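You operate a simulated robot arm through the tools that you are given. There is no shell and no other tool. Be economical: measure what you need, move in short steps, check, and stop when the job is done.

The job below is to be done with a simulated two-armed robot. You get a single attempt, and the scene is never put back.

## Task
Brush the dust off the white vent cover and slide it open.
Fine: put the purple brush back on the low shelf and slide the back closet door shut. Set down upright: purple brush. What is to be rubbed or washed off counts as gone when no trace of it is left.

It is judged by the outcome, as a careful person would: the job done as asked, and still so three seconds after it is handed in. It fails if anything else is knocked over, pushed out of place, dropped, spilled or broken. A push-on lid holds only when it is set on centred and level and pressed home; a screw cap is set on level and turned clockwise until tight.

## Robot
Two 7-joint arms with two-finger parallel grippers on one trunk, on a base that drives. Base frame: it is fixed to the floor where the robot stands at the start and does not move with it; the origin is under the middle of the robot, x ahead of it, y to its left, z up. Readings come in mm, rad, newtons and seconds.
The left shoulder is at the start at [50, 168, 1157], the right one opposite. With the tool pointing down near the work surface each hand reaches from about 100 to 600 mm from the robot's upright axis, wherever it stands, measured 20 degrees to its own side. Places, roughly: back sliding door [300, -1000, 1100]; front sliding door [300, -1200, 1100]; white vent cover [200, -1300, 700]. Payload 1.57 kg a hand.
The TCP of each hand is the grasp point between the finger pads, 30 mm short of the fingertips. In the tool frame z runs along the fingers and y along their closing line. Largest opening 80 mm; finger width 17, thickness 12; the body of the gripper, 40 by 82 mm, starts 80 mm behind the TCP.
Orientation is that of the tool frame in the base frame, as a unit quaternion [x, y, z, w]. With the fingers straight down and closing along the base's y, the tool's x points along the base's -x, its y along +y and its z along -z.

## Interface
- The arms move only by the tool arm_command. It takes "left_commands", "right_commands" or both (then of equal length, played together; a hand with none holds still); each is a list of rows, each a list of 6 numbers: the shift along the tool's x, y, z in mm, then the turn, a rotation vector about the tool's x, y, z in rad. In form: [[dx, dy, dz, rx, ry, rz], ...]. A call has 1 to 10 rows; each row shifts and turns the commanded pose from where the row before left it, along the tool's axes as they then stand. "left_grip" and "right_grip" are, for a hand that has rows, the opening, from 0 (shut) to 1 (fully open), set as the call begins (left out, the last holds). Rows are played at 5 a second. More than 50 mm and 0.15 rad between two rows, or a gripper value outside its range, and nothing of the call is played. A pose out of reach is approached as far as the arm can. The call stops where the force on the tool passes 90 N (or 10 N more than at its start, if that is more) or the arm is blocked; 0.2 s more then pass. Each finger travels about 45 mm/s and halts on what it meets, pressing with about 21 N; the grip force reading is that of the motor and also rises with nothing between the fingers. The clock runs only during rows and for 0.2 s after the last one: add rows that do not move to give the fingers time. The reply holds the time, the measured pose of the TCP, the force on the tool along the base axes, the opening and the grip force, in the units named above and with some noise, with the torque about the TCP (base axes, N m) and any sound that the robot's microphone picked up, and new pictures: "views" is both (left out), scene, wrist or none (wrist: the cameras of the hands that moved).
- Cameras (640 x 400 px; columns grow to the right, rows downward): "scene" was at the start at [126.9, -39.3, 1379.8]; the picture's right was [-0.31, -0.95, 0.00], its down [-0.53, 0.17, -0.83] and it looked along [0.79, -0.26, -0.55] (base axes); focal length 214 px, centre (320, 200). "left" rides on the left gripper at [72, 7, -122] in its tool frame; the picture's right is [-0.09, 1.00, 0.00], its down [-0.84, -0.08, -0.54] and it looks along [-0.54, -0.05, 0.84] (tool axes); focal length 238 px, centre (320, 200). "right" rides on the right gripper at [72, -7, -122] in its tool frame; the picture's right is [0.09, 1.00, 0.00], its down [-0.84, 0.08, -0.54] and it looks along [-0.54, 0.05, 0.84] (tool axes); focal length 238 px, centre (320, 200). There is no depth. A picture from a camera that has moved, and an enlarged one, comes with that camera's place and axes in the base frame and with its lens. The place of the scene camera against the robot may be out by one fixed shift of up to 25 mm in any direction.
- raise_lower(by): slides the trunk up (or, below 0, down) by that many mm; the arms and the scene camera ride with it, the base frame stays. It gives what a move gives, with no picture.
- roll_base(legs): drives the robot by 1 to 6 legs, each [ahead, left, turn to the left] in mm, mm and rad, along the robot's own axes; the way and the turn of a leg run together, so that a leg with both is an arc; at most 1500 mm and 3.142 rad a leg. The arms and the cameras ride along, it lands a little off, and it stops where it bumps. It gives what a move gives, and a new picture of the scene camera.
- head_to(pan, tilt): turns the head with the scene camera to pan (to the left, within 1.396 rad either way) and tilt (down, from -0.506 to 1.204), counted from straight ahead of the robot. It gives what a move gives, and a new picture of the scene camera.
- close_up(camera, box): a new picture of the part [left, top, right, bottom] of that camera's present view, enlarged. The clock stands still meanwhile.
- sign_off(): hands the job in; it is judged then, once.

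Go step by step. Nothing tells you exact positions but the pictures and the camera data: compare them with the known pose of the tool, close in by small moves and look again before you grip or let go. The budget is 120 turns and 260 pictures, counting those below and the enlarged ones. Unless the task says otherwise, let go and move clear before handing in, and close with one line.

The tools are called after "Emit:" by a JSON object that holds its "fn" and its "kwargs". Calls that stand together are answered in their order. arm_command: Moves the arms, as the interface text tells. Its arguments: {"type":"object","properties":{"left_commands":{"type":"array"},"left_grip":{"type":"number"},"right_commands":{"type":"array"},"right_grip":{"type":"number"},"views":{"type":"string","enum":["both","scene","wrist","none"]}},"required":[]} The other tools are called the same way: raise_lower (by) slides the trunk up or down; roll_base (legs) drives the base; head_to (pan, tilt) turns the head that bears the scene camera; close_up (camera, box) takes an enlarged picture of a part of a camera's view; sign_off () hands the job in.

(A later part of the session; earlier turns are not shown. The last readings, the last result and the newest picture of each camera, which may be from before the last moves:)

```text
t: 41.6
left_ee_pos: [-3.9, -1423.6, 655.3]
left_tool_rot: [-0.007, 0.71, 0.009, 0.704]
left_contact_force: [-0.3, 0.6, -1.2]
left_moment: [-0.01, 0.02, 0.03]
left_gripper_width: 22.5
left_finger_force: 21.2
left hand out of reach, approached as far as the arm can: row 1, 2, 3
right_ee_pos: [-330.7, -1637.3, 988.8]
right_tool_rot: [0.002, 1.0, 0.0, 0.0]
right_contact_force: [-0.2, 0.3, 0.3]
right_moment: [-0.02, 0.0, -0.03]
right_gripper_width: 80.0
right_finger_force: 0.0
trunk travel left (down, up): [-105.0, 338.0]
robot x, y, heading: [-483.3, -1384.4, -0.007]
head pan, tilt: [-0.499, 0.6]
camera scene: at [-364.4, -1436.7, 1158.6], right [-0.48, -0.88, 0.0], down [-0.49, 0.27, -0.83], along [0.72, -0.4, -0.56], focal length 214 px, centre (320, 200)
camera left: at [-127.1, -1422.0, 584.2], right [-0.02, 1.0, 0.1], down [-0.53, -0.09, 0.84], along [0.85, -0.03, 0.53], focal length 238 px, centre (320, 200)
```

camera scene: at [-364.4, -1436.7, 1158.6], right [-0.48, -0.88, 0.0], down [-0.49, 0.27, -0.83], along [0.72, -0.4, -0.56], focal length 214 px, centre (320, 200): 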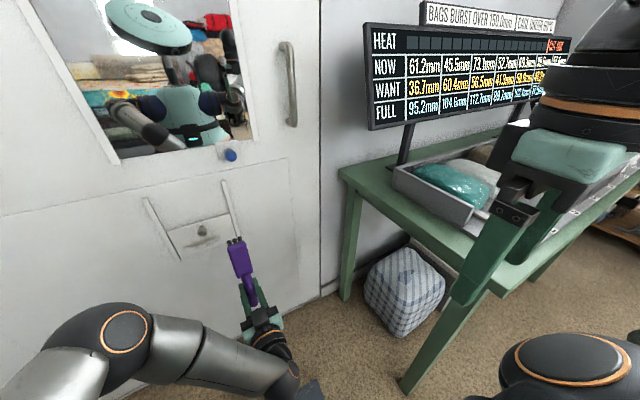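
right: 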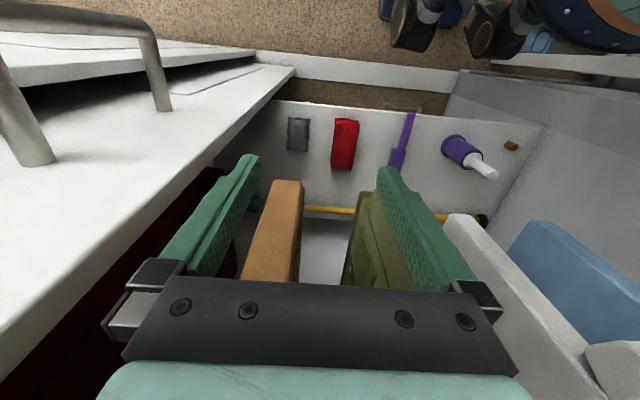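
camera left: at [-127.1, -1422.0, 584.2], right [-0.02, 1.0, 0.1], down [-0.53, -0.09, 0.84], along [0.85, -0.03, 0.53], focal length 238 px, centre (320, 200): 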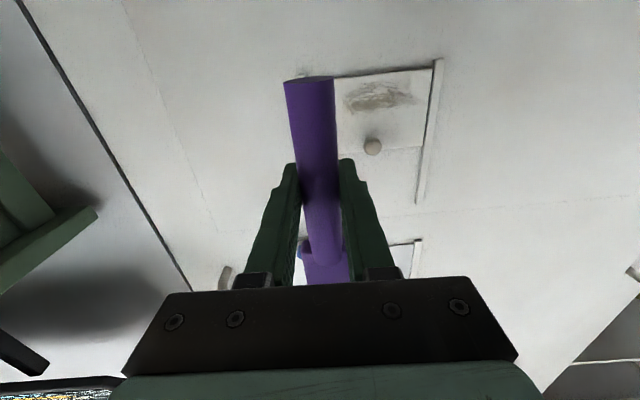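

The dust is a smear about y -1386..-1281, z 630..665, below the knob at (215, -1348, 714). I'll lower the trunk further so the brush head can sweep beneath the knob, and look closer.

Emit:
{"fn": "raise_lower", "kwargs": {"by": -100}}

Emit:
{"fn": "close_up", "kwargs": {"camera": "scene", "box": [130, 150, 290, 270]}}

Emit:
{"fn": "close_up", "kwargs": {"camera": "left", "box": [270, 30, 450, 170]}}

```text
t: 43.0
left_ee_pos: [-3.0, -1423.8, 554.3]
left_tool_rot: [-0.008, 0.71, 0.01, 0.704]
left_contact_force: [-0.1, 0.3, -1.6]
left_moment: [0.03, 0.0, -0.02]
left_gripper_width: 22.6
left_finger_force: 20.8
right_ee_pos: [-331.3, -1637.8, 890.6]
right_tool_rot: [0.002, 1.0, 0.0, 0.0]
right_contact_force: [0.6, -0.6, -0.3]
right_moment: [0.0, -0.02, 0.01]
right_gripper_width: 80.0
right_finger_force: 0.0
trunk travel left (down, up): [-5.0, 438.0]
robot x, y, heading: [-484.7, -1382.2, -0.003]
head pan, tilt: [-0.499, 0.6]
```

```text
3.33 times, centred on (210, 210) of scene
camera zoom: at [-364.4, -1436.7, 1058.6], right [-0.48, -0.88, 0.0], down [-0.49, 0.27, -0.83], along [0.72, -0.4, -0.56], focal length 715 px, centre (687, 167)
```

zoom: 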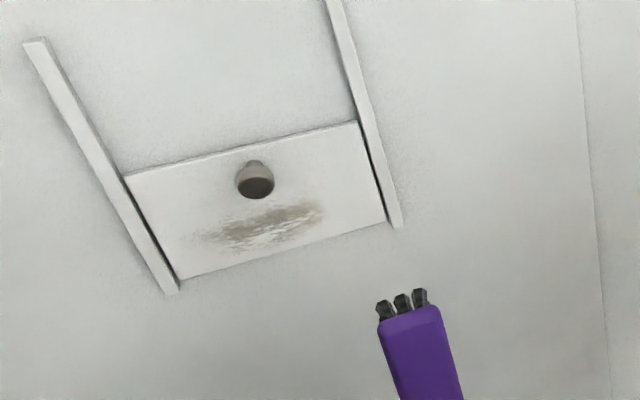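

```text
2.86 times, centred on (360, 100) of left
camera zoom: at [-127.0, -1422.2, 484.1], right [-0.02, 1.0, 0.1], down [-0.53, -0.09, 0.84], along [0.85, -0.03, 0.53], focal length 681 px, centre (206, 486)
```

zoom: 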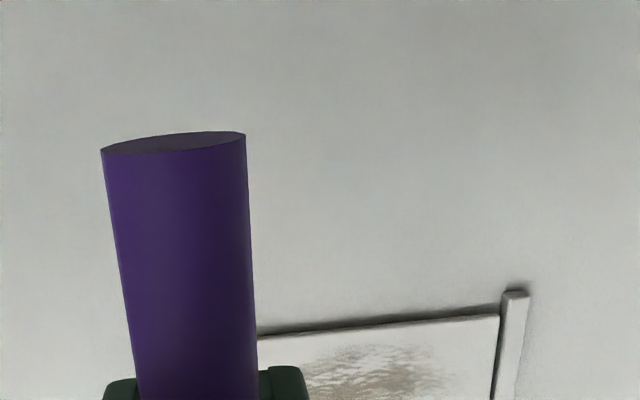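

The plate face is at about x = 246 and the bristles reach about 37 mm past the TCP. I'll drive forward 150 mm and test a small move of the hand.

Emit:
{"fn": "roll_base", "kwargs": {"legs": [[150, 0, 0]]}}

Emit:
{"fn": "arm_command", "kwargs": {"left_commands": [[10, 5, 0, 0, 0, 0], [10, 0, 0, 0, 0, 0]]}}

```text
t: 44.3
left_ee_pos: [143.2, -1422.3, 554.9]
left_tool_rot: [-0.008, 0.711, 0.011, 0.704]
left_contact_force: [-0.1, -0.5, -2.0]
left_moment: [0.02, 0.04, -0.03]
left_gripper_width: 22.6
left_finger_force: 21.4
right_ee_pos: [-183.2, -1637.9, 891.6]
right_tool_rot: [-0.001, 1.0, 0.0, 0.0]
right_contact_force: [0.3, 0.4, 0.2]
right_moment: [-0.01, 0.02, 0.0]
right_gripper_width: 79.8
right_finger_force: 0.1
trunk travel left (down, up): [-5.0, 438.0]
robot x, y, heading: [-338.3, -1381.5, -0.004]
head pan, tilt: [-0.499, 0.6]
camera scene: at [-217.6, -1436.7, 1058.6], right [-0.48, -0.88, 0.0], down [-0.5, 0.27, -0.83], along [0.72, -0.4, -0.56], focal length 214 px, centre (320, 200)
```

scene: 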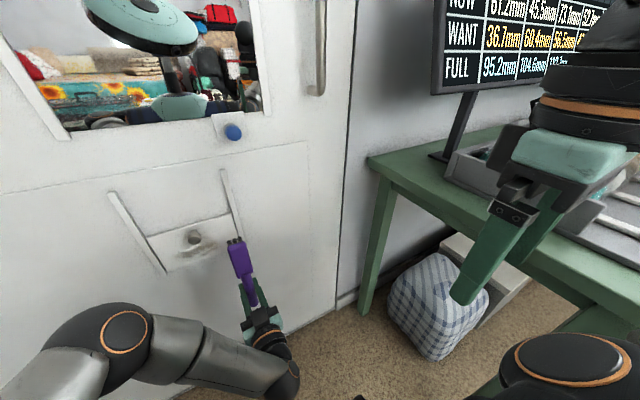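

```text
t: 44.9
left_ee_pos: [140.1, -1425.9, 548.7]
left_tool_rot: [-0.009, 0.713, 0.012, 0.701]
left_contact_force: [-0.2, -0.7, -1.2]
left_moment: [0.0, 0.05, 0.02]
left_gripper_width: 22.6
left_finger_force: 20.9
left hand out of reach, approached as far as the arm can: row 1, 2
right_ee_pos: [-184.0, -1636.4, 890.6]
right_tool_rot: [0.0, 1.0, 0.0, -0.001]
right_contact_force: [0.1, 0.0, -0.5]
right_moment: [0.0, 0.02, -0.01]
right_gripper_width: 80.3
right_finger_force: 0.0
trunk travel left (down, up): [-5.0, 438.0]
robot x, y, heading: [-338.4, -1383.4, -0.0]
head pan, tilt: [-0.499, 0.6]
camera scene: at [-217.6, -1436.7, 1058.6], right [-0.48, -0.88, 0.0], down [-0.5, 0.27, -0.83], along [0.72, -0.4, -0.56], focal length 214 px, centre (320, 200)
camera left: at [17.2, -1425.3, 478.9], right [-0.03, 0.99, 0.1], down [-0.53, -0.1, 0.84], along [0.85, -0.03, 0.53], focal length 238 px, centre (320, 200)
```

scene: 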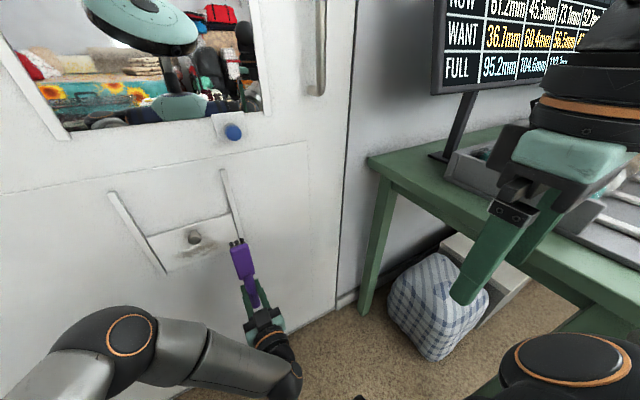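
left: 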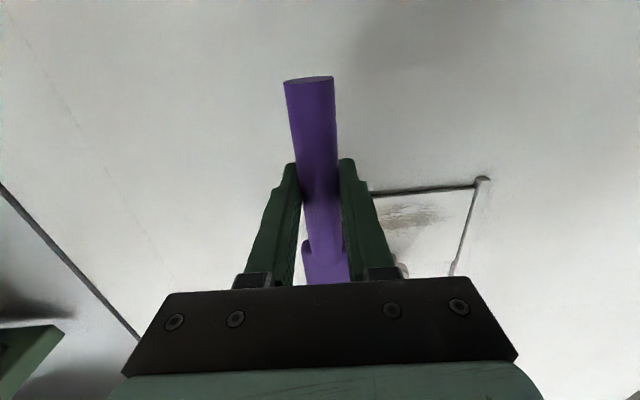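

The left arm is at a joint limit with the tool this low. Rolling the hand 90° so the brush head points to -y puts the hand higher and further left, an easier pose, so I'll do that clear of the door.

Emit:
{"fn": "arm_command", "kwargs": {"left_commands": [[-9, 17, 0, 0, 0, 0.143], [-6.5, 18.1, 0, 0, 0, 0.143], [-3.8, 18.8, 0, 0, 0, 0.143], [-1.1, 19.2, 0, 0, 0, 0.143], [1.6, 19.2, 0, 0, 0, 0.143], [4.3, 18.7, 0, 0, 0, 0.143], [7, 17.9, 0, 0, 0, 0.143], [9.4, 16.8, 0, 0, 0, 0.143], [11.7, 15.2, 0, 0, 0, 0.143], [13.8, 13.4, 0, 0, 0, 0.143]]}}

```text
t: 47.1
left_ee_pos: [125.6, -1294.2, 674.8]
left_tool_rot: [0.46, 0.543, 0.471, 0.522]
left_contact_force: [-1.3, -0.3, -1.3]
left_moment: [0.13, 0.0, 0.03]
left_gripper_width: 22.7
left_finger_force: 21.1
left hand out of reach, approached as far as the arm can: row 3, 4, 5, 6, 7, 8, 9, 10
right_ee_pos: [-184.4, -1636.9, 890.0]
right_tool_rot: [0.0, 1.0, 0.0, 0.0]
right_contact_force: [0.4, 0.1, 0.0]
right_moment: [-0.04, 0.02, -0.01]
right_gripper_width: 79.9
right_finger_force: 0.1
trunk travel left (down, up): [-5.0, 438.0]
robot x, y, heading: [-336.8, -1383.9, 0.002]
head pan, tilt: [-0.499, 0.6]
camera scene: at [-217.5, -1436.8, 1058.6], right [-0.48, -0.88, 0.0], down [-0.5, 0.27, -0.83], along [0.72, -0.4, -0.57], focal length 214 px, centre (320, 200)
camera left: at [1.0, -1228.7, 673.3], right [0.01, 0.04, 1.0], down [-0.52, -0.86, 0.04], along [0.86, -0.52, 0.01], focal length 238 px, centre (320, 200)
```

scene: 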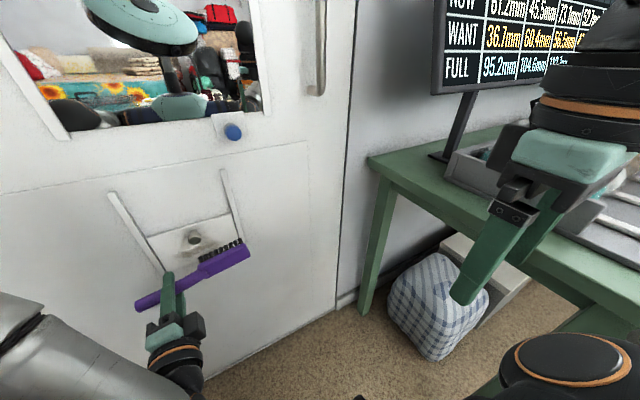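
left: 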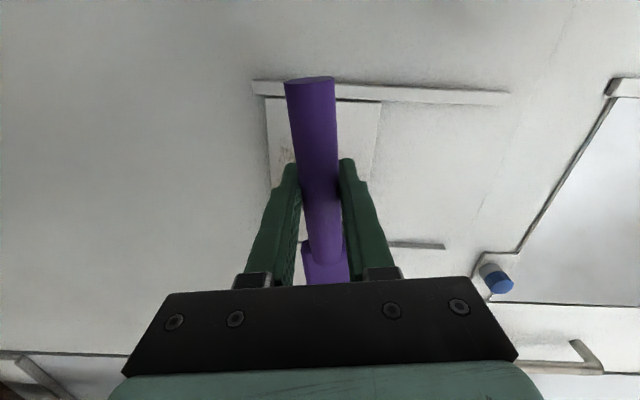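

The bristles now face the door. The arm is folded too tightly, so I'll back the base up 150 mm and extend the arm.

Emit:
{"fn": "roll_base", "kwargs": {"legs": [[-150, 0, 0]]}}

Emit:
{"fn": "arm_command", "kwargs": {"left_commands": [[0, 0, 30, 0, 0, 0], [0, 0, 40, 0, 0, 0], [0, 0, 40, 0, 0, 0]]}}

```text
t: 48.5
left_ee_pos: [-18.6, -1294.5, 675.0]
left_tool_rot: [0.459, 0.544, 0.469, 0.523]
left_contact_force: [-0.3, -0.3, -1.0]
left_moment: [0.1, 0.01, -0.02]
left_gripper_width: 22.5
left_finger_force: 21.2
right_ee_pos: [-326.3, -1637.3, 889.1]
right_tool_rot: [0.0, 1.0, 0.0, 0.0]
right_contact_force: [-0.8, -0.4, 0.7]
right_moment: [0.03, 0.03, -0.03]
right_gripper_width: 79.9
right_finger_force: 0.2
trunk travel left (down, up): [-5.0, 438.0]
robot x, y, heading: [-480.6, -1381.1, 0.002]
head pan, tilt: [-0.499, 0.6]
camera scene: at [-360.7, -1436.5, 1058.6], right [-0.48, -0.88, 0.0], down [-0.5, 0.27, -0.82], along [0.72, -0.4, -0.57], focal length 214 px, centre (320, 200)
```

scene: 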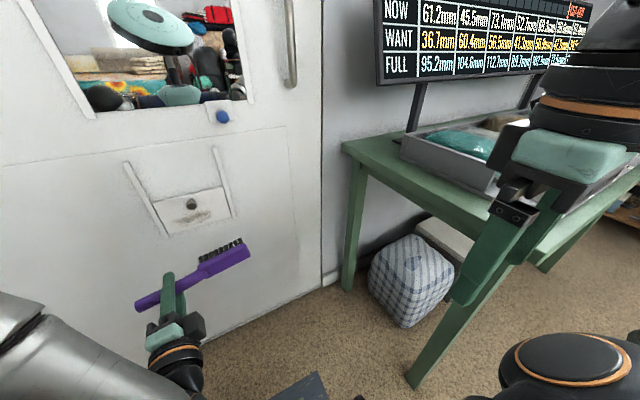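

```text
t: 49.3
left_ee_pos: [87.5, -1316.7, 689.2]
left_tool_rot: [0.458, 0.547, 0.471, 0.519]
left_contact_force: [-0.1, -0.3, -0.4]
left_moment: [0.11, 0.01, -0.03]
left_gripper_width: 22.3
left_finger_force: 21.3
left hand out of reach, approached as far as the arm can: row 1, 2, 3
right_ee_pos: [-325.8, -1637.0, 890.0]
right_tool_rot: [0.0, 1.0, 0.0, 0.0]
right_contact_force: [-0.7, -0.1, 0.1]
right_moment: [0.0, 0.01, 0.01]
right_gripper_width: 80.1
right_finger_force: 0.1
trunk travel left (down, up): [-5.0, 438.0]
robot x, y, heading: [-482.1, -1383.7, -0.001]
head pan, tilt: [-0.499, 0.6]
camera scene: at [-360.8, -1436.5, 1058.6], right [-0.48, -0.88, 0.0], down [-0.5, 0.27, -0.83], along [0.72, -0.4, -0.56], focal length 214 px, centre (320, 200)
camera left: at [-37.2, -1250.2, 687.8], right [0.02, 0.04, 1.0], down [-0.51, -0.86, 0.05], along [0.86, -0.51, 0.01], focal length 238 px, centre (320, 200)
```

scene: 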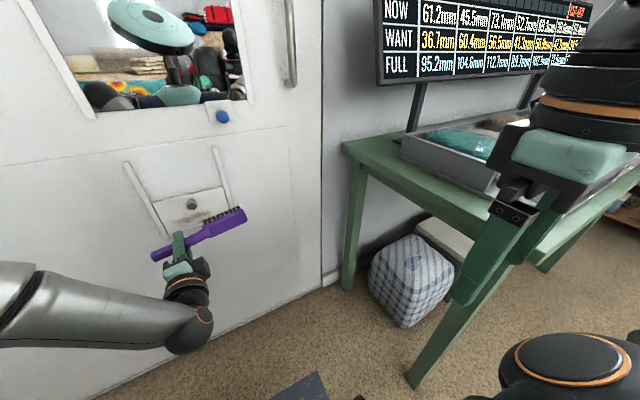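
left: 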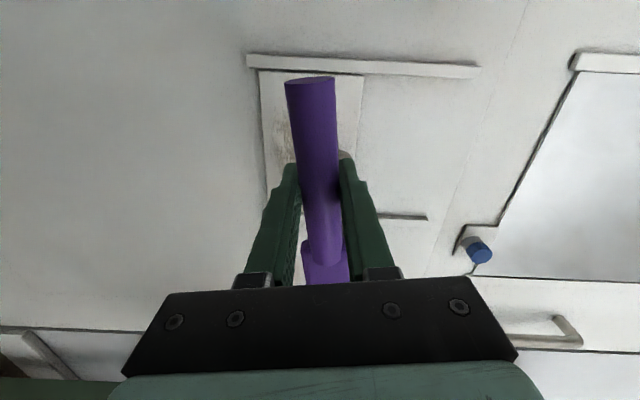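

The wrist is still at a limit, and turning the base a little left should relieve it. First I'll check how much room the right arm has near the table.

Emit:
{"fn": "head_to", "kwargs": {"pan": -1.3, "tilt": 0.7}}

```text
t: 50.4
left_ee_pos: [86.3, -1314.8, 688.9]
left_tool_rot: [0.459, 0.545, 0.47, 0.52]
left_contact_force: [-0.2, -0.5, -2.1]
left_moment: [0.1, 0.04, -0.02]
left_gripper_width: 22.5
left_finger_force: 20.9
right_ee_pos: [-326.7, -1636.3, 890.8]
right_tool_rot: [0.0, 1.0, 0.001, 0.0]
right_contact_force: [-0.3, 0.2, 0.0]
right_moment: [-0.04, 0.0, -0.02]
right_gripper_width: 80.1
right_finger_force: 0.0
trunk travel left (down, up): [-5.0, 438.0]
robot x, y, heading: [-479.9, -1381.5, -0.0]
head pan, tilt: [-1.3, 0.7]
camera scene: at [-415.6, -1476.0, 1050.0], right [-0.96, -0.27, 0.0], down [-0.17, 0.62, -0.77], along [0.2, -0.74, -0.64], focal length 214 px, centre (320, 200)
```

scene: 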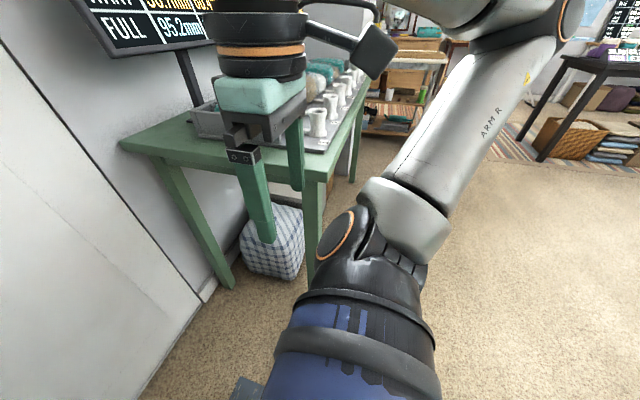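

The right arm has room. I'll shift the base right and forward, turn it left 0.3 rad, then yaw the brush back square to the door.

Emit:
{"fn": "roll_base", "kwargs": {"legs": [[40, -112, 0], [0, 0, 0.3]]}}

Emit:
{"fn": "arm_command", "kwargs": {"left_commands": [[0, 0, 0, 0, -0.1, 0], [0, 0, 0, 0, -0.1, 0], [0, 0, 0, 0, -0.1, 0]], "views": "none"}}

Emit:
{"fn": "head_to", "kwargs": {"pan": -0.2, "tilt": 0.6}}

```text
t: 52.6
left_ee_pos: [80.3, -1261.4, 689.2]
left_tool_rot: [0.371, 0.609, 0.543, 0.443]
left_contact_force: [-0.4, -0.4, -0.9]
left_moment: [0.08, 0.09, 0.0]
left_gripper_width: 22.5
left_finger_force: 21.0
right_ee_pos: [-217.9, -1690.1, 890.8]
right_tool_rot: [-0.15, 0.989, 0.001, 0.0]
right_contact_force: [0.6, -0.1, 0.0]
right_moment: [0.03, 0.03, 0.0]
right_gripper_width: 80.3
right_finger_force: 0.0
trunk travel left (down, up): [-5.0, 438.0]
robot x, y, heading: [-442.7, -1494.7, 0.301]
head pan, tilt: [-1.3, 0.7]
camera scene: at [-354.7, -1565.0, 1050.0], right [-0.84, -0.54, 0.0], down [-0.35, 0.54, -0.76], along [0.41, -0.64, -0.64], focal length 214 px, centre (320, 200)
```

scene: 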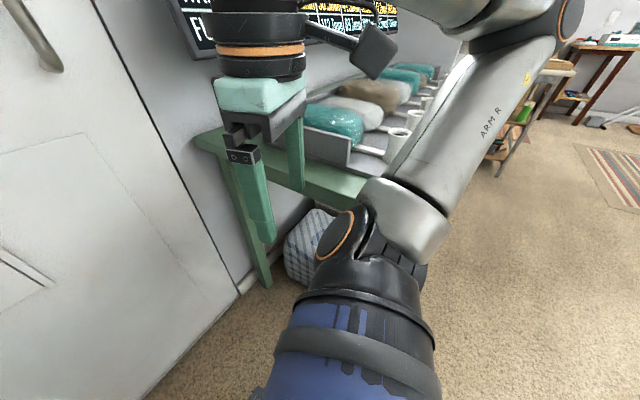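

```text
t: 53.4
left_ee_pos: [67.9, -1359.3, 742.9]
left_tool_rot: [0.447, 0.54, 0.483, 0.525]
left_contact_force: [-0.7, 0.1, -1.3]
left_moment: [0.12, 0.02, 0.0]
left_gripper_width: 22.5
left_finger_force: 21.0
left hand out of reach, approached as far as the arm can: row 1, 2, 3
right_ee_pos: [-218.0, -1691.5, 889.8]
right_tool_rot: [-0.151, 0.988, 0.001, 0.0]
right_contact_force: [0.3, -0.2, -0.5]
right_moment: [0.0, 0.04, 0.03]
right_gripper_width: 79.9
right_finger_force: 0.1
trunk travel left (down, up): [-5.0, 438.0]
robot x, y, heading: [-442.7, -1492.6, 0.304]
head pan, tilt: [-1.3, 0.7]
```

```text
t: 54.7
left_ee_pos: [67.9, -1358.8, 743.7]
left_tool_rot: [0.446, 0.54, 0.483, 0.525]
left_contact_force: [0.1, 0.4, -0.6]
left_moment: [0.11, 0.02, -0.01]
left_gripper_width: 22.6
left_finger_force: 21.7
right_ee_pos: [-217.6, -1690.2, 889.5]
right_tool_rot: [-0.15, 0.989, 0.0, 0.0]
right_contact_force: [-1.0, 0.0, 0.1]
right_moment: [0.01, -0.01, 0.03]
right_gripper_width: 80.0
right_finger_force: 0.0
trunk travel left (down, up): [-5.0, 438.0]
robot x, y, heading: [-435.8, -1496.0, 0.306]
head pan, tilt: [-0.201, 0.6]
camera scene: at [-312.8, -1484.8, 1058.6], right [0.1, -0.99, 0.0], down [-0.56, -0.06, -0.82], along [0.82, 0.08, -0.57], focal length 214 px, centre (320, 200)
```

scene: 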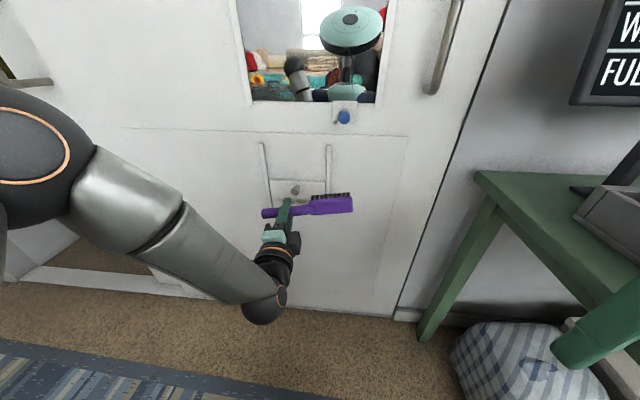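

Yawing right made it worse, so the arm wants the opposite: the base turned right and placed further left. I'll swing it in stages, away from the table and the door handle.

Emit:
{"fn": "roll_base", "kwargs": {"legs": [[0, 0, -0.306], [0, 445, 0], [0, 0, -0.3]]}}

Emit:
{"fn": "arm_command", "kwargs": {"left_commands": [[0, 0, 0, 0, 0.1, 0], [0, 0, 0, 0, 0.1, 0], [0, 0, 0, 0, 0.1, 0], [0, 0, 0, 0, 0.1, 0], [0, 0, 0, 0, 0.1, 0], [0, 0, 0, 0, 0.1, 0]]}}

```text
t: 59.4
left_ee_pos: [53.2, -1238.0, 744.7]
left_tool_rot: [0.588, 0.379, 0.303, 0.647]
left_contact_force: [0.0, 0.4, -1.8]
left_moment: [0.09, -0.02, 0.01]
left_gripper_width: 22.6
left_finger_force: 20.5
right_ee_pos: [-370.9, -1342.2, 890.5]
right_tool_rot: [0.156, 0.988, 0.0, 0.0]
right_contact_force: [0.3, -0.5, 0.0]
right_moment: [-0.03, 0.0, 0.0]
right_gripper_width: 79.9
right_finger_force: 0.0
trunk travel left (down, up): [-5.0, 438.0]
robot x, y, heading: [-440.5, -1052.7, -0.317]
head pan, tilt: [-0.201, 0.6]
camera scene: at [-322.0, -1120.5, 1058.6], right [-0.49, -0.87, 0.0], down [-0.49, 0.28, -0.83], along [0.72, -0.41, -0.57], focal length 214 px, centre (320, 200)
```

scene: 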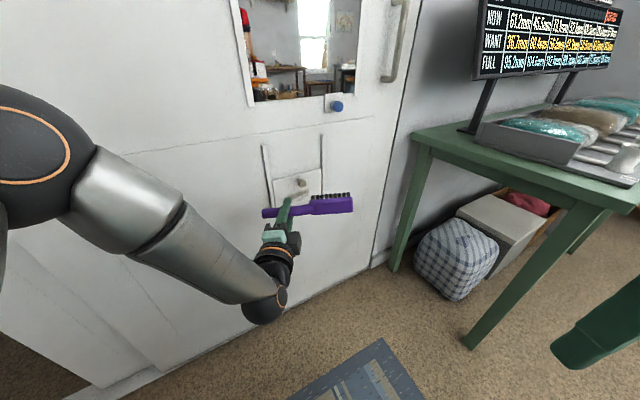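

```text
t: 60.8
left_ee_pos: [55.0, -1238.4, 744.4]
left_tool_rot: [0.474, 0.554, 0.462, 0.505]
left_contact_force: [-0.1, 0.4, -0.6]
left_moment: [0.09, 0.06, 0.01]
left_gripper_width: 22.8
left_finger_force: 21.4
right_ee_pos: [-370.6, -1343.3, 889.0]
right_tool_rot: [0.157, 0.988, 0.0, 0.0]
right_contact_force: [0.4, -0.2, 1.2]
right_moment: [0.0, -0.03, 0.0]
right_gripper_width: 79.9
right_finger_force: 0.0
trunk travel left (down, up): [-5.0, 438.0]
robot x, y, heading: [-442.8, -1055.8, -0.311]
head pan, tilt: [-0.201, 0.6]
camera scene: at [-322.0, -1120.4, 1058.6], right [-0.49, -0.87, 0.0], down [-0.49, 0.28, -0.83], along [0.72, -0.41, -0.57], focal length 214 px, centre (320, 200)
camera left: at [-70.3, -1171.7, 749.5], right [0.06, 0.03, 1.0], down [-0.51, -0.86, 0.06], along [0.86, -0.51, -0.04], focal length 238 px, centre (320, 200)
```

scene: 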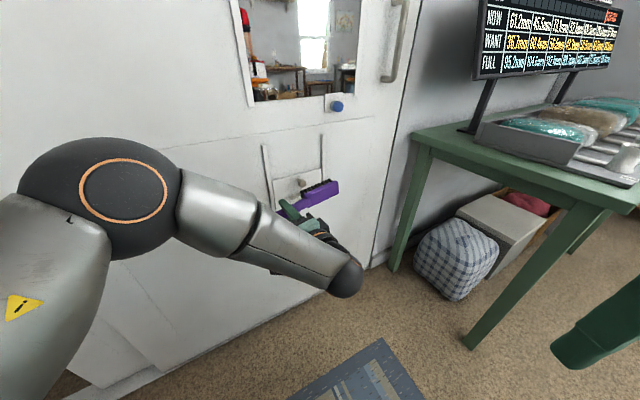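
left: 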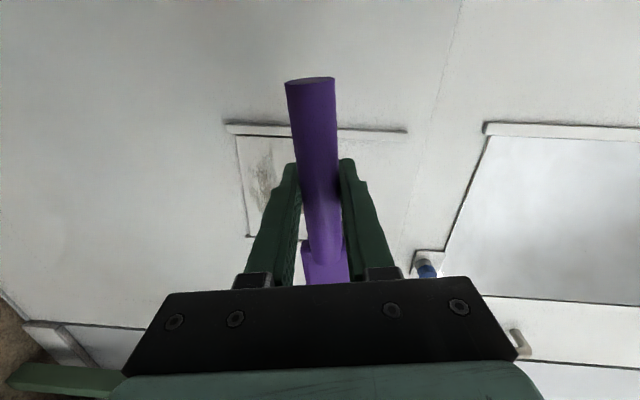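

That pose is fully in reach. I'll square up the small tilt errors and lower the brush to dust height, still clear of the door.

Emit:
{"fn": "arm_command", "kwargs": {"left_commands": [[0, 0, 0, -0.06, -0.04, 0.12], [0, -32, 10, 0, 0, 0], [0, -32, 20, 0, 0, 0], [0, -32, 20, 0, 0, 0]]}}

Emit:
{"fn": "close_up", "kwargs": {"camera": "scene", "box": [220, 120, 400, 260]}}

```text
t: 61.8
left_ee_pos: [102.3, -1237.2, 650.3]
left_tool_rot: [0.5, 0.5, 0.499, 0.501]
left_contact_force: [-0.1, 0.5, -0.4]
left_moment: [0.1, 0.02, 0.04]
left_gripper_width: 22.4
left_finger_force: 21.3
right_ee_pos: [-371.2, -1342.0, 890.5]
right_tool_rot: [0.157, 0.988, -0.001, 0.0]
right_contact_force: [0.9, -0.4, -0.3]
right_moment: [0.02, 0.0, 0.03]
right_gripper_width: 79.8
right_finger_force: 0.0
trunk travel left (down, up): [-5.0, 438.0]
robot x, y, heading: [-439.3, -1052.7, -0.313]
head pan, tilt: [-0.201, 0.6]
camera scene: at [-322.0, -1120.4, 1058.6], right [-0.49, -0.87, 0.0], down [-0.49, 0.28, -0.83], along [0.72, -0.41, -0.56], focal length 214 px, centre (320, 200)
camera left: at [-19.2, -1167.3, 655.4], right [0.0, -0.09, 1.0], down [-0.54, -0.84, -0.07], along [0.84, -0.54, -0.05], focal length 238 px, centre (320, 200)
```

scene: 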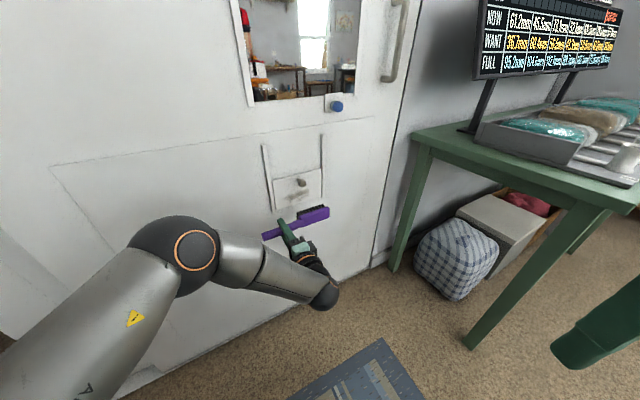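
left: 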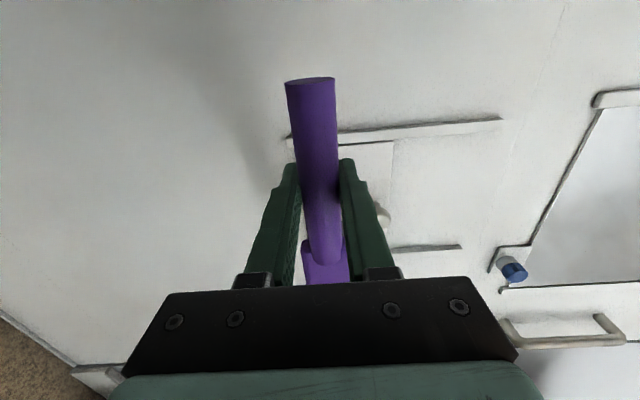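

```text
2.86 times, centred on (310, 190) of scene
camera zoom: at [-322.0, -1120.4, 1058.6], right [-0.49, -0.87, 0.0], down [-0.49, 0.28, -0.83], along [0.72, -0.41, -0.56], focal length 613 px, centre (349, 229)
```

zoom: 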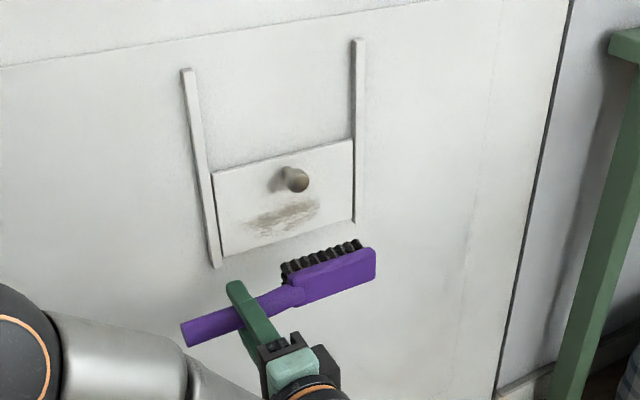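

Position looks right: the bristles sit level with the smear and between the rails. I'll advance slowly toward contact.

Emit:
{"fn": "arm_command", "kwargs": {"left_commands": [[-3, 0, 40, 0, 0, 0], [0, 0, 40, 0, 0, 0], [0, 0, 10, 0, 0, 0]]}}

Emit:
{"fn": "close_up", "kwargs": {"camera": "scene", "box": [240, 130, 380, 240]}}

```text
t: 62.6
left_ee_pos: [195.0, -1242.3, 647.0]
left_tool_rot: [0.5, 0.5, 0.498, 0.501]
left_contact_force: [-0.1, -0.6, -1.2]
left_moment: [0.09, 0.03, 0.02]
left_gripper_width: 22.6
left_finger_force: 21.1
right_ee_pos: [-370.4, -1341.8, 890.5]
right_tool_rot: [0.156, 0.988, 0.0, 0.0]
right_contact_force: [-0.6, -0.7, 0.6]
right_moment: [-0.01, 0.0, -0.01]
right_gripper_width: 80.1
right_finger_force: 0.0
trunk travel left (down, up): [-5.0, 438.0]
robot x, y, heading: [-437.8, -1051.6, -0.313]
head pan, tilt: [-0.201, 0.6]
camera scene: at [-321.9, -1120.4, 1058.6], right [-0.49, -0.87, 0.0], down [-0.49, 0.28, -0.82], along [0.72, -0.41, -0.57], focal length 214 px, centre (320, 200)
camera left: at [72.9, -1172.3, 653.8], right [0.0, -0.09, 1.0], down [-0.54, -0.84, -0.07], along [0.84, -0.54, -0.05], focal length 238 px, centre (320, 200)
```

scene: 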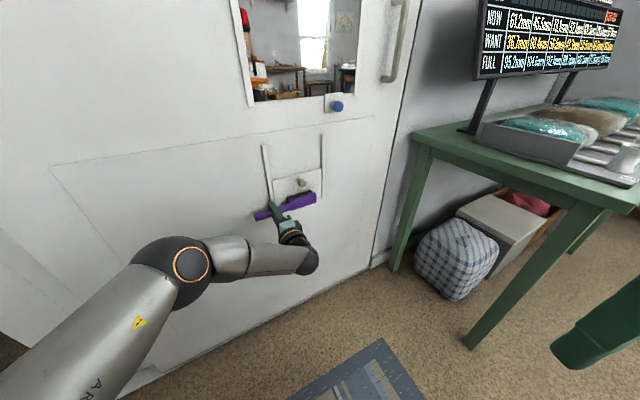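
left: 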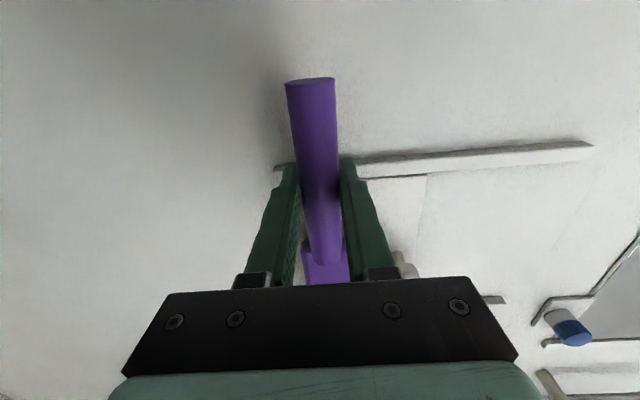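

```text
3.64 times, centred on (310, 185) of scene
camera zoom: at [-321.9, -1120.4, 1058.6], right [-0.49, -0.87, 0.0], down [-0.49, 0.28, -0.82], along [0.72, -0.41, -0.57], focal length 780 px, centre (356, 254)
```

zoom: 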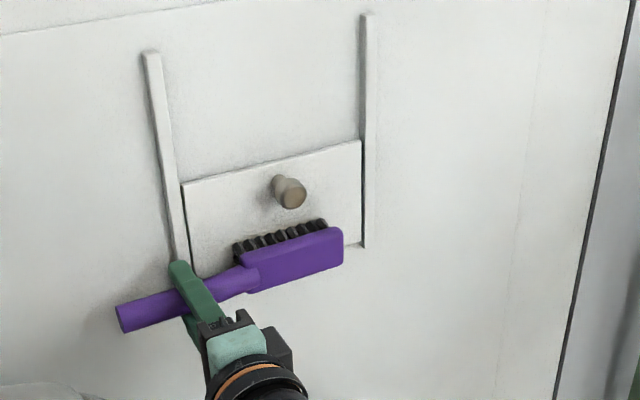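

The finger is close to the left rail, so I'll shift slightly left, yaw the brush 0.07 rad so its head leads, and ease into contact.

Emit:
{"fn": "arm_command", "kwargs": {"left_commands": [[4, 0, -5, 0, 0.07, 0], [0, 0, 3, 0, 0, 0], [0, 0, 3, 0, 0, 0], [0, 0, 2, 0, 0, 0], [0, 0, 2, 0, 0, 0], [0, 0, 0, 0, 0, 0]], "views": "none"}}

Emit:
{"fn": "close_up", "kwargs": {"camera": "scene", "box": [240, 130, 380, 240]}}

```text
t: 64.0
left_ee_pos: [199.5, -1235.5, 648.5]
left_tool_rot: [0.482, 0.518, 0.515, 0.484]
left_contact_force: [-3.4, 0.1, -2.3]
left_moment: [0.2, 0.0, -0.5]
left_gripper_width: 22.7
left_finger_force: 21.0
right_ee_pos: [-371.4, -1342.6, 890.3]
right_tool_rot: [0.157, 0.988, 0.0, -0.001]
right_contact_force: [-0.8, -0.5, -0.1]
right_moment: [0.02, -0.01, 0.03]
right_gripper_width: 80.0
right_finger_force: 0.2
trunk travel left (down, up): [-5.0, 438.0]
robot x, y, heading: [-439.3, -1052.9, -0.312]
head pan, tilt: [-0.201, 0.6]
```

```text
3.64 times, centred on (310, 185) of scene
camera zoom: at [-322.1, -1120.5, 1058.6], right [-0.49, -0.87, 0.0], down [-0.49, 0.28, -0.83], along [0.72, -0.41, -0.56], focal length 780 px, centre (356, 254)
```

zoom: 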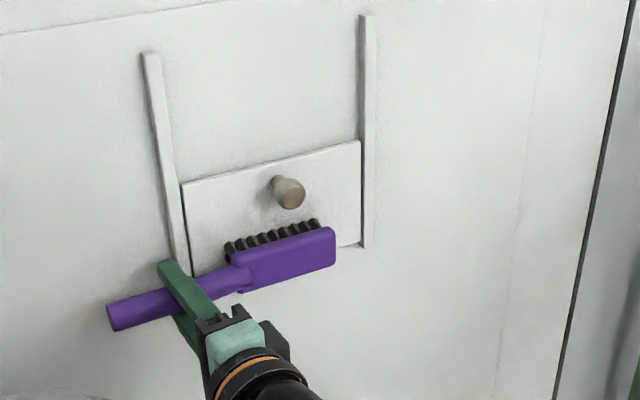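

Light contact at 3.4 N, as predicted. I'll press a touch more and stroke up and down below the knob.

Emit:
{"fn": "arm_command", "kwargs": {"left_commands": [[0, 0, 3, 0, 0, 0], [0, -20, 0, 0, 0, 0], [0, 20, 0, 0, 0, 0], [0, 20, 0, 0, 0, 0], [0, -20, 0, 0, 0, 0], [0, -20, 0, 0, 0, 0], [0, 20, 0, 0, 0, 0], [0, 20, 0, 0, 0, 0], [0, -20, 0, 0, 0, 0], [0, -20, 0, 0, 0, 0]], "views": "none"}}

Emit:
{"fn": "close_up", "kwargs": {"camera": "scene", "box": [240, 130, 380, 240]}}

```text
t: 66.2
left_ee_pos: [204.6, -1234.7, 626.5]
left_tool_rot: [0.482, 0.517, 0.515, 0.485]
left_contact_force: [-8.8, 1.3, -0.1]
left_moment: [0.01, -0.01, -0.49]
left_gripper_width: 22.7
left_finger_force: 20.9
right_ee_pos: [-371.5, -1342.9, 891.1]
right_tool_rot: [0.156, 0.988, 0.0, 0.0]
right_contact_force: [-0.7, -0.3, 0.7]
right_moment: [-0.02, 0.01, 0.04]
right_gripper_width: 79.7
right_finger_force: 0.3
trunk travel left (down, up): [-5.0, 438.0]
robot x, y, heading: [-442.6, -1055.5, -0.313]
head pan, tilt: [-0.201, 0.6]
```

```text
3.64 times, centred on (310, 185) of scene
camera zoom: at [-322.5, -1120.4, 1058.7], right [-0.49, -0.87, 0.0], down [-0.49, 0.28, -0.83], along [0.72, -0.41, -0.56], focal length 780 px, centre (356, 254)
```

zoom: 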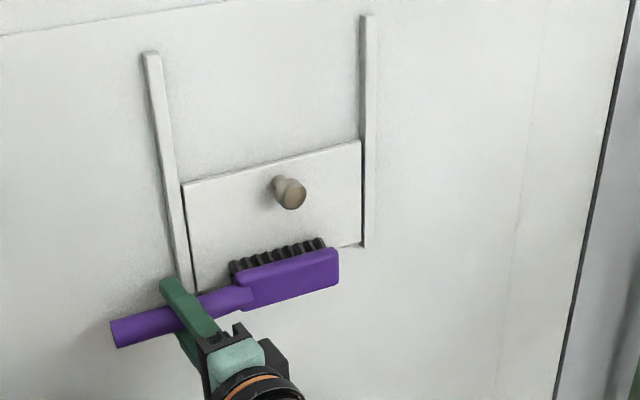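

It looks much cleaner. I'll back off to inspect the whole plate.

Emit:
{"fn": "arm_command", "kwargs": {"left_commands": [[0, 0, -30, 0, 0, 0], [0, -40, -40, 0, 0, 0], [0, -30, -40, 0, 0, 0]], "views": "none"}}

Emit:
{"fn": "close_up", "kwargs": {"camera": "scene", "box": [260, 150, 340, 215]}}

```text
refused: row 2 steps farther than a row can; nothing moved
```

```text
6.15 times, centred on (300, 182) of scene
camera zoom: at [-322.5, -1120.4, 1058.7], right [-0.49, -0.87, 0.0], down [-0.49, 0.28, -0.83], along [0.72, -0.41, -0.56], focal length 1320 px, centre (443, 308)
```

zoom: 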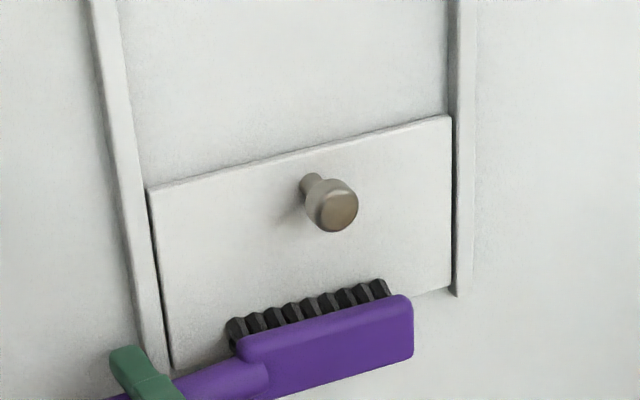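

Emit:
{"fn": "arm_command", "kwargs": {"left_commands": [[0, 0, -30, 0, 0, 0], [0, -30, -35, 0, 0, 0], [0, -30, -35, 0, 0, 0]], "views": "none"}}

Emit:
{"fn": "close_up", "kwargs": {"camera": "scene", "box": [260, 150, 340, 215]}}

```text
t: 67.0
left_ee_pos: [104.3, -1240.3, 567.7]
left_tool_rot: [0.481, 0.518, 0.516, 0.484]
left_contact_force: [0.2, -0.2, -1.1]
left_moment: [0.12, 0.0, 0.0]
left_gripper_width: 22.6
left_finger_force: 21.0
right_ee_pos: [-369.9, -1343.2, 890.2]
right_tool_rot: [0.157, 0.988, 0.0, 0.0]
right_contact_force: [-0.5, -0.1, -0.5]
right_moment: [0.0, 0.0, -0.01]
right_gripper_width: 79.9
right_finger_force: 0.1
trunk travel left (down, up): [-5.0, 438.0]
robot x, y, heading: [-438.3, -1052.0, -0.314]
head pan, tilt: [-0.201, 0.6]
```

```text
6.15 times, centred on (300, 182) of scene
camera zoom: at [-322.0, -1120.4, 1058.6], right [-0.49, -0.87, 0.0], down [-0.49, 0.28, -0.83], along [0.72, -0.41, -0.56], focal length 1320 px, centre (443, 308)
```

zoom: 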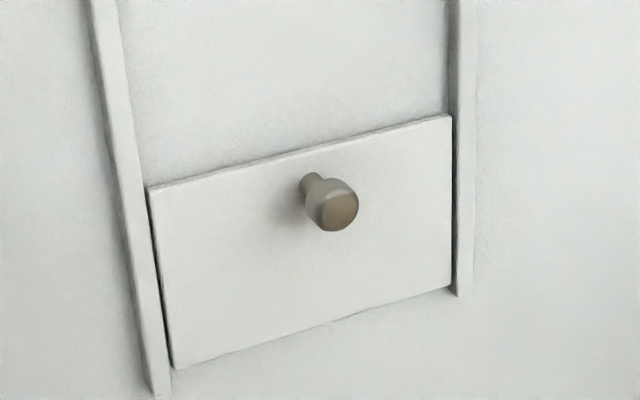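

The plate looks clean. I'll look once more at tighter zoom to be sure nothing is left.

Emit:
{"fn": "close_up", "kwargs": {"camera": "scene", "box": [276, 174, 320, 200]}}

```text
14.55 times, centred on (298, 187) of scene
camera zoom: at [-322.0, -1120.4, 1058.6], right [-0.49, -0.87, 0.0], down [-0.49, 0.28, -0.83], along [0.72, -0.41, -0.56], focal length 3120 px, centre (640, 389)
```

zoom: 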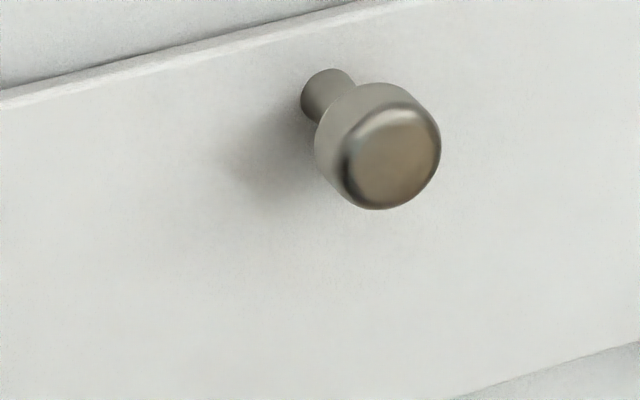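

No trace of dust remains. Next is sliding the cover up: I'll keep the brush in hand and use the tip of the upper finger to push the knob up from below, with the brush yawed away from the door.

Emit:
{"fn": "arm_command", "kwargs": {"left_commands": [[0, 0, 0, 0, -0.11, 0], [0, 0, 0, 0, -0.11, 0], [-36, 30, 5, 0, 0, 0], [-36, 30, 5, 0, 0, 0], [-36, 28, 5, 0, 0, 0]]}}

Emit:
{"fn": "close_up", "kwargs": {"camera": "scene", "box": [240, 120, 400, 250]}}

```text
t: 68.2
left_ee_pos: [100.2, -1332.7, 662.6]
left_tool_rot: [0.537, 0.461, 0.458, 0.537]
left_contact_force: [0.1, -0.1, -1.2]
left_moment: [0.1, 0.0, -0.01]
left_gripper_width: 22.8
left_finger_force: 20.8
left hand out of reach, approached as far as the arm can: row 5
right_ee_pos: [-370.3, -1342.7, 889.3]
right_tool_rot: [0.157, 0.988, 0.0, 0.0]
right_contact_force: [-0.3, 0.2, -0.2]
right_moment: [-0.04, 0.0, 0.01]
right_gripper_width: 79.9
right_finger_force: 0.1
trunk travel left (down, up): [-5.0, 438.0]
robot x, y, heading: [-440.6, -1050.6, -0.316]
head pan, tilt: [-0.201, 0.6]
camera scene: at [-321.9, -1120.5, 1058.5], right [-0.49, -0.87, 0.0], down [-0.49, 0.28, -0.82], along [0.72, -0.41, -0.57], focal length 214 px, centre (320, 200)
camera left: at [-9.2, -1245.6, 669.4], right [-0.01, -0.09, 1.0], down [-0.66, -0.74, -0.07], along [0.75, -0.66, -0.05], focal length 238 px, centre (320, 200)
```

scene: 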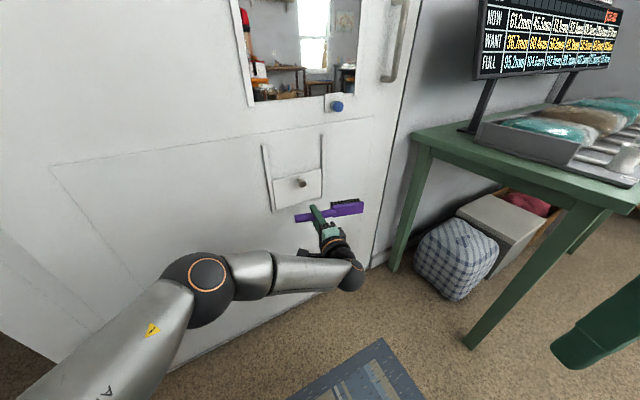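
left: 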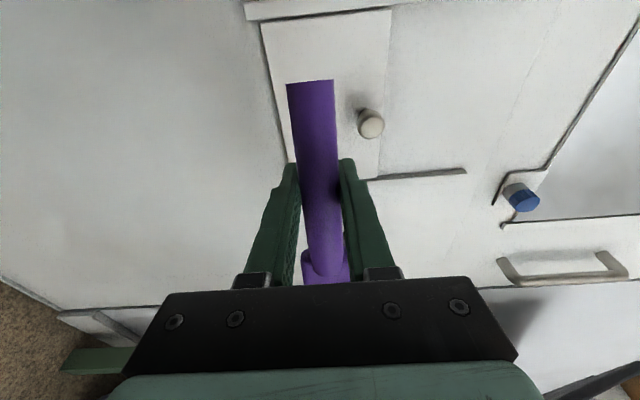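

```text
3.08 times, centred on (320, 185) of scene
camera zoom: at [-321.9, -1120.5, 1058.5], right [-0.49, -0.87, 0.0], down [-0.49, 0.28, -0.82], along [0.72, -0.41, -0.57], focal length 660 px, centre (320, 246)
```

zoom: 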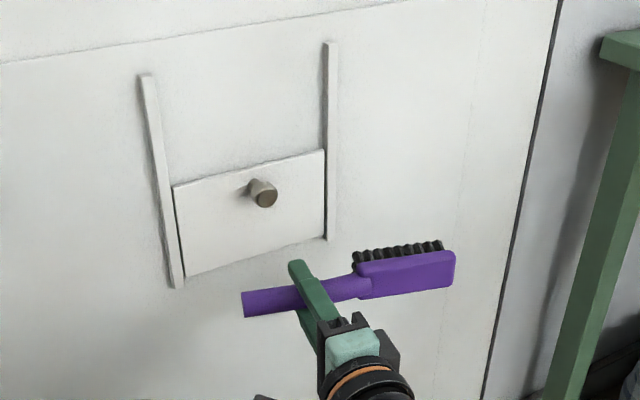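

The arm is at its limit again with that yaw. I'll turn the base a little further right and shift it left to give the arm room.

Emit:
{"fn": "roll_base", "kwargs": {"legs": [[0, 0, -0.15], [9, 70, 0]]}}

Emit:
{"fn": "arm_command", "kwargs": {"left_commands": [[0, 0, 0, 0, 0.11, 0], [0, 0, 0, 0, 0.11, 0]]}}

```text
t: 69.8
left_ee_pos: [92.0, -1353.0, 662.2]
left_tool_rot: [0.571, 0.419, 0.417, 0.57]
left_contact_force: [0.1, 0.0, -1.3]
left_moment: [0.1, -0.04, -0.02]
left_gripper_width: 22.7
left_finger_force: 21.0
right_ee_pos: [-375.6, -1290.2, 889.7]
right_tool_rot: [0.231, 0.973, 0.0, 0.0]
right_contact_force: [0.0, 1.2, -0.4]
right_moment: [-0.02, 0.01, -0.01]
right_gripper_width: 79.9
right_finger_force: 0.0
trunk travel left (down, up): [-5.0, 438.0]
robot x, y, heading: [-399.9, -993.4, -0.467]
head pan, tilt: [-0.201, 0.6]
camera scene: at [-292.1, -1078.3, 1058.6], right [-0.62, -0.79, 0.0], down [-0.44, 0.35, -0.82], along [0.65, -0.51, -0.57], focal length 214 px, centre (320, 200)
```

scene: 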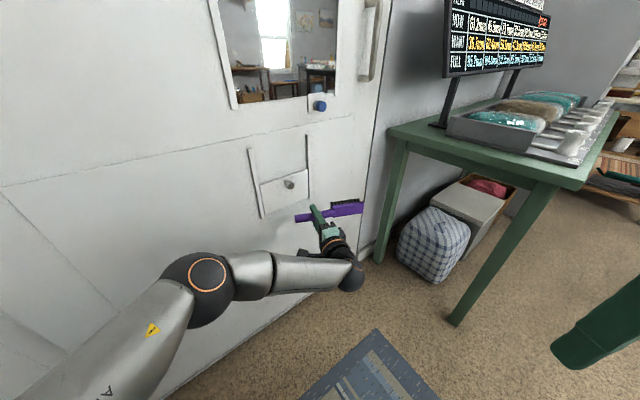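

```text
t: 70.4
left_ee_pos: [97.5, -1318.5, 673.0]
left_tool_rot: [0.521, 0.48, 0.476, 0.521]
left_contact_force: [0.0, -0.3, -1.4]
left_moment: [0.11, 0.03, -0.01]
left_gripper_width: 22.9
left_finger_force: 20.9
left hand out of reach, approached as far as the arm can: row 1, 2
right_ee_pos: [-375.2, -1289.1, 890.4]
right_tool_rot: [0.23, 0.973, 0.0, -0.001]
right_contact_force: [0.3, -0.8, 0.1]
right_moment: [0.02, 0.02, -0.02]
right_gripper_width: 80.4
right_finger_force: 0.0
trunk travel left (down, up): [-5.0, 438.0]
robot x, y, heading: [-393.4, -994.1, -0.468]
head pan, tilt: [-0.201, 0.6]
camera scene: at [-292.0, -1078.2, 1058.6], right [-0.62, -0.79, 0.0], down [-0.44, 0.35, -0.82], along [0.65, -0.51, -0.57], focal length 214 px, centre (320, 200)
camera left: at [-17.9, -1238.6, 680.0], right [0.0, -0.09, 1.0], down [-0.61, -0.79, -0.07], along [0.79, -0.61, -0.05], focal length 238 px, centre (320, 200)
```

scene: 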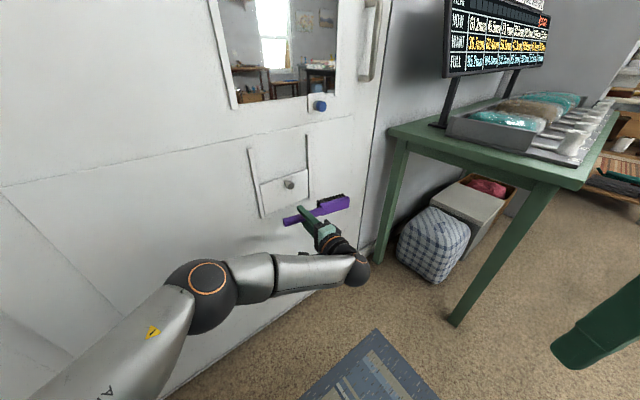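
left: 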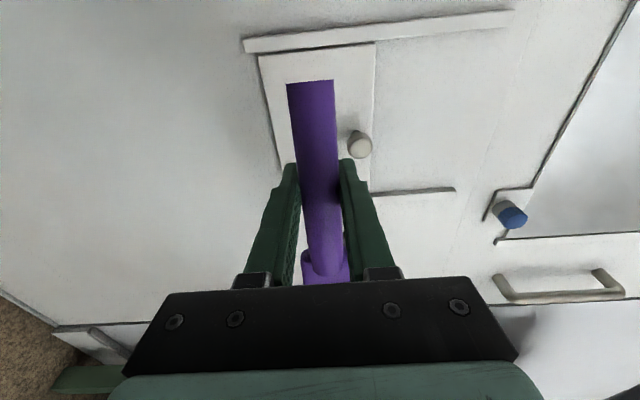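

The arm wants the hand nearer its own side at the earlier heading, so I'll restore that heading and move the base right to line up with the knob.

Emit:
{"fn": "roll_base", "kwargs": {"legs": [[0, 0, 0.15], [-20, -170, 0]]}}

Emit:
{"fn": "arm_command", "kwargs": {"left_commands": [[0, 0, 0, 0, -0.12, 0], [0, 0, 0, 0, 0, 0]]}}

```text
t: 72.5
left_ee_pos: [68.9, -1394.4, 671.7]
left_tool_rot: [0.483, 0.518, 0.515, 0.483]
left_contact_force: [0.3, -0.3, -0.8]
left_moment: [0.13, 0.02, -0.02]
left_gripper_width: 22.7
left_finger_force: 20.9
right_ee_pos: [-401.6, -1438.0, 890.4]
right_tool_rot: [0.154, 0.988, -0.001, -0.001]
right_contact_force: [0.1, 0.3, 0.0]
right_moment: [-0.04, 0.0, 0.03]
right_gripper_width: 79.9
right_finger_force: 0.0
trunk travel left (down, up): [-5.0, 438.0]
robot x, y, heading: [-467.9, -1149.0, -0.314]
head pan, tilt: [-0.201, 0.6]
camera scene: at [-353.4, -1215.9, 1058.6], right [-0.49, -0.87, 0.0], down [-0.49, 0.28, -0.82], along [0.72, -0.4, -0.57], focal length 214 px, centre (320, 200)
```

scene: 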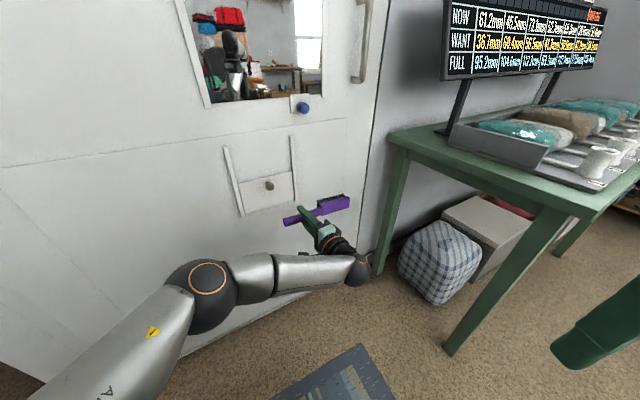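

```text
t: 73.1
left_ee_pos: [70.9, -1393.4, 672.3]
left_tool_rot: [0.514, 0.487, 0.483, 0.514]
left_contact_force: [0.2, -1.0, -0.9]
left_moment: [0.08, 0.0, -0.01]
left_gripper_width: 22.8
left_finger_force: 21.0
right_ee_pos: [-401.1, -1438.6, 890.0]
right_tool_rot: [0.154, 0.988, -0.001, 0.001]
right_contact_force: [0.0, -0.4, 0.4]
right_moment: [0.01, -0.03, 0.02]
right_gripper_width: 80.2
right_finger_force: 0.1
trunk travel left (down, up): [-5.0, 438.0]
robot x, y, heading: [-468.3, -1146.5, -0.31]
head pan, tilt: [-0.201, 0.6]
camera scene: at [-353.5, -1215.9, 1058.6], right [-0.49, -0.87, 0.0], down [-0.49, 0.28, -0.82], along [0.72, -0.4, -0.57], focal length 214 px, centre (320, 200)
camera left: at [-47.7, -1316.7, 679.5], right [0.0, -0.09, 1.0], down [-0.59, -0.81, -0.07], along [0.81, -0.59, -0.05], focal length 238 px, centre (320, 200)
```

scene: 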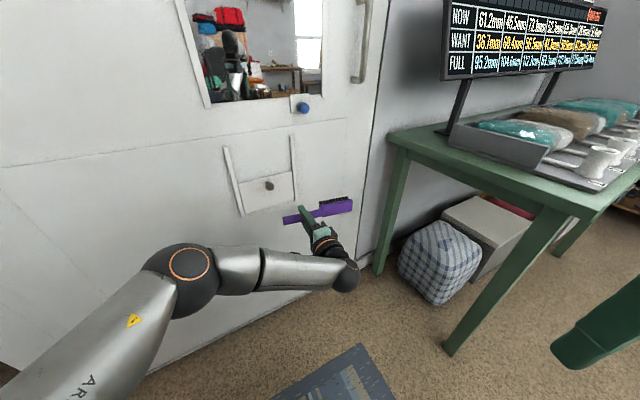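
left: 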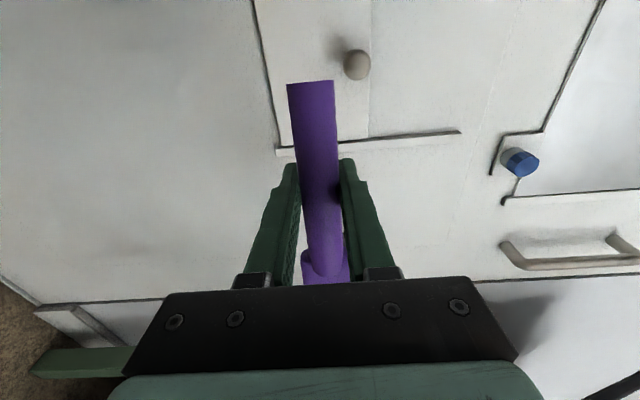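

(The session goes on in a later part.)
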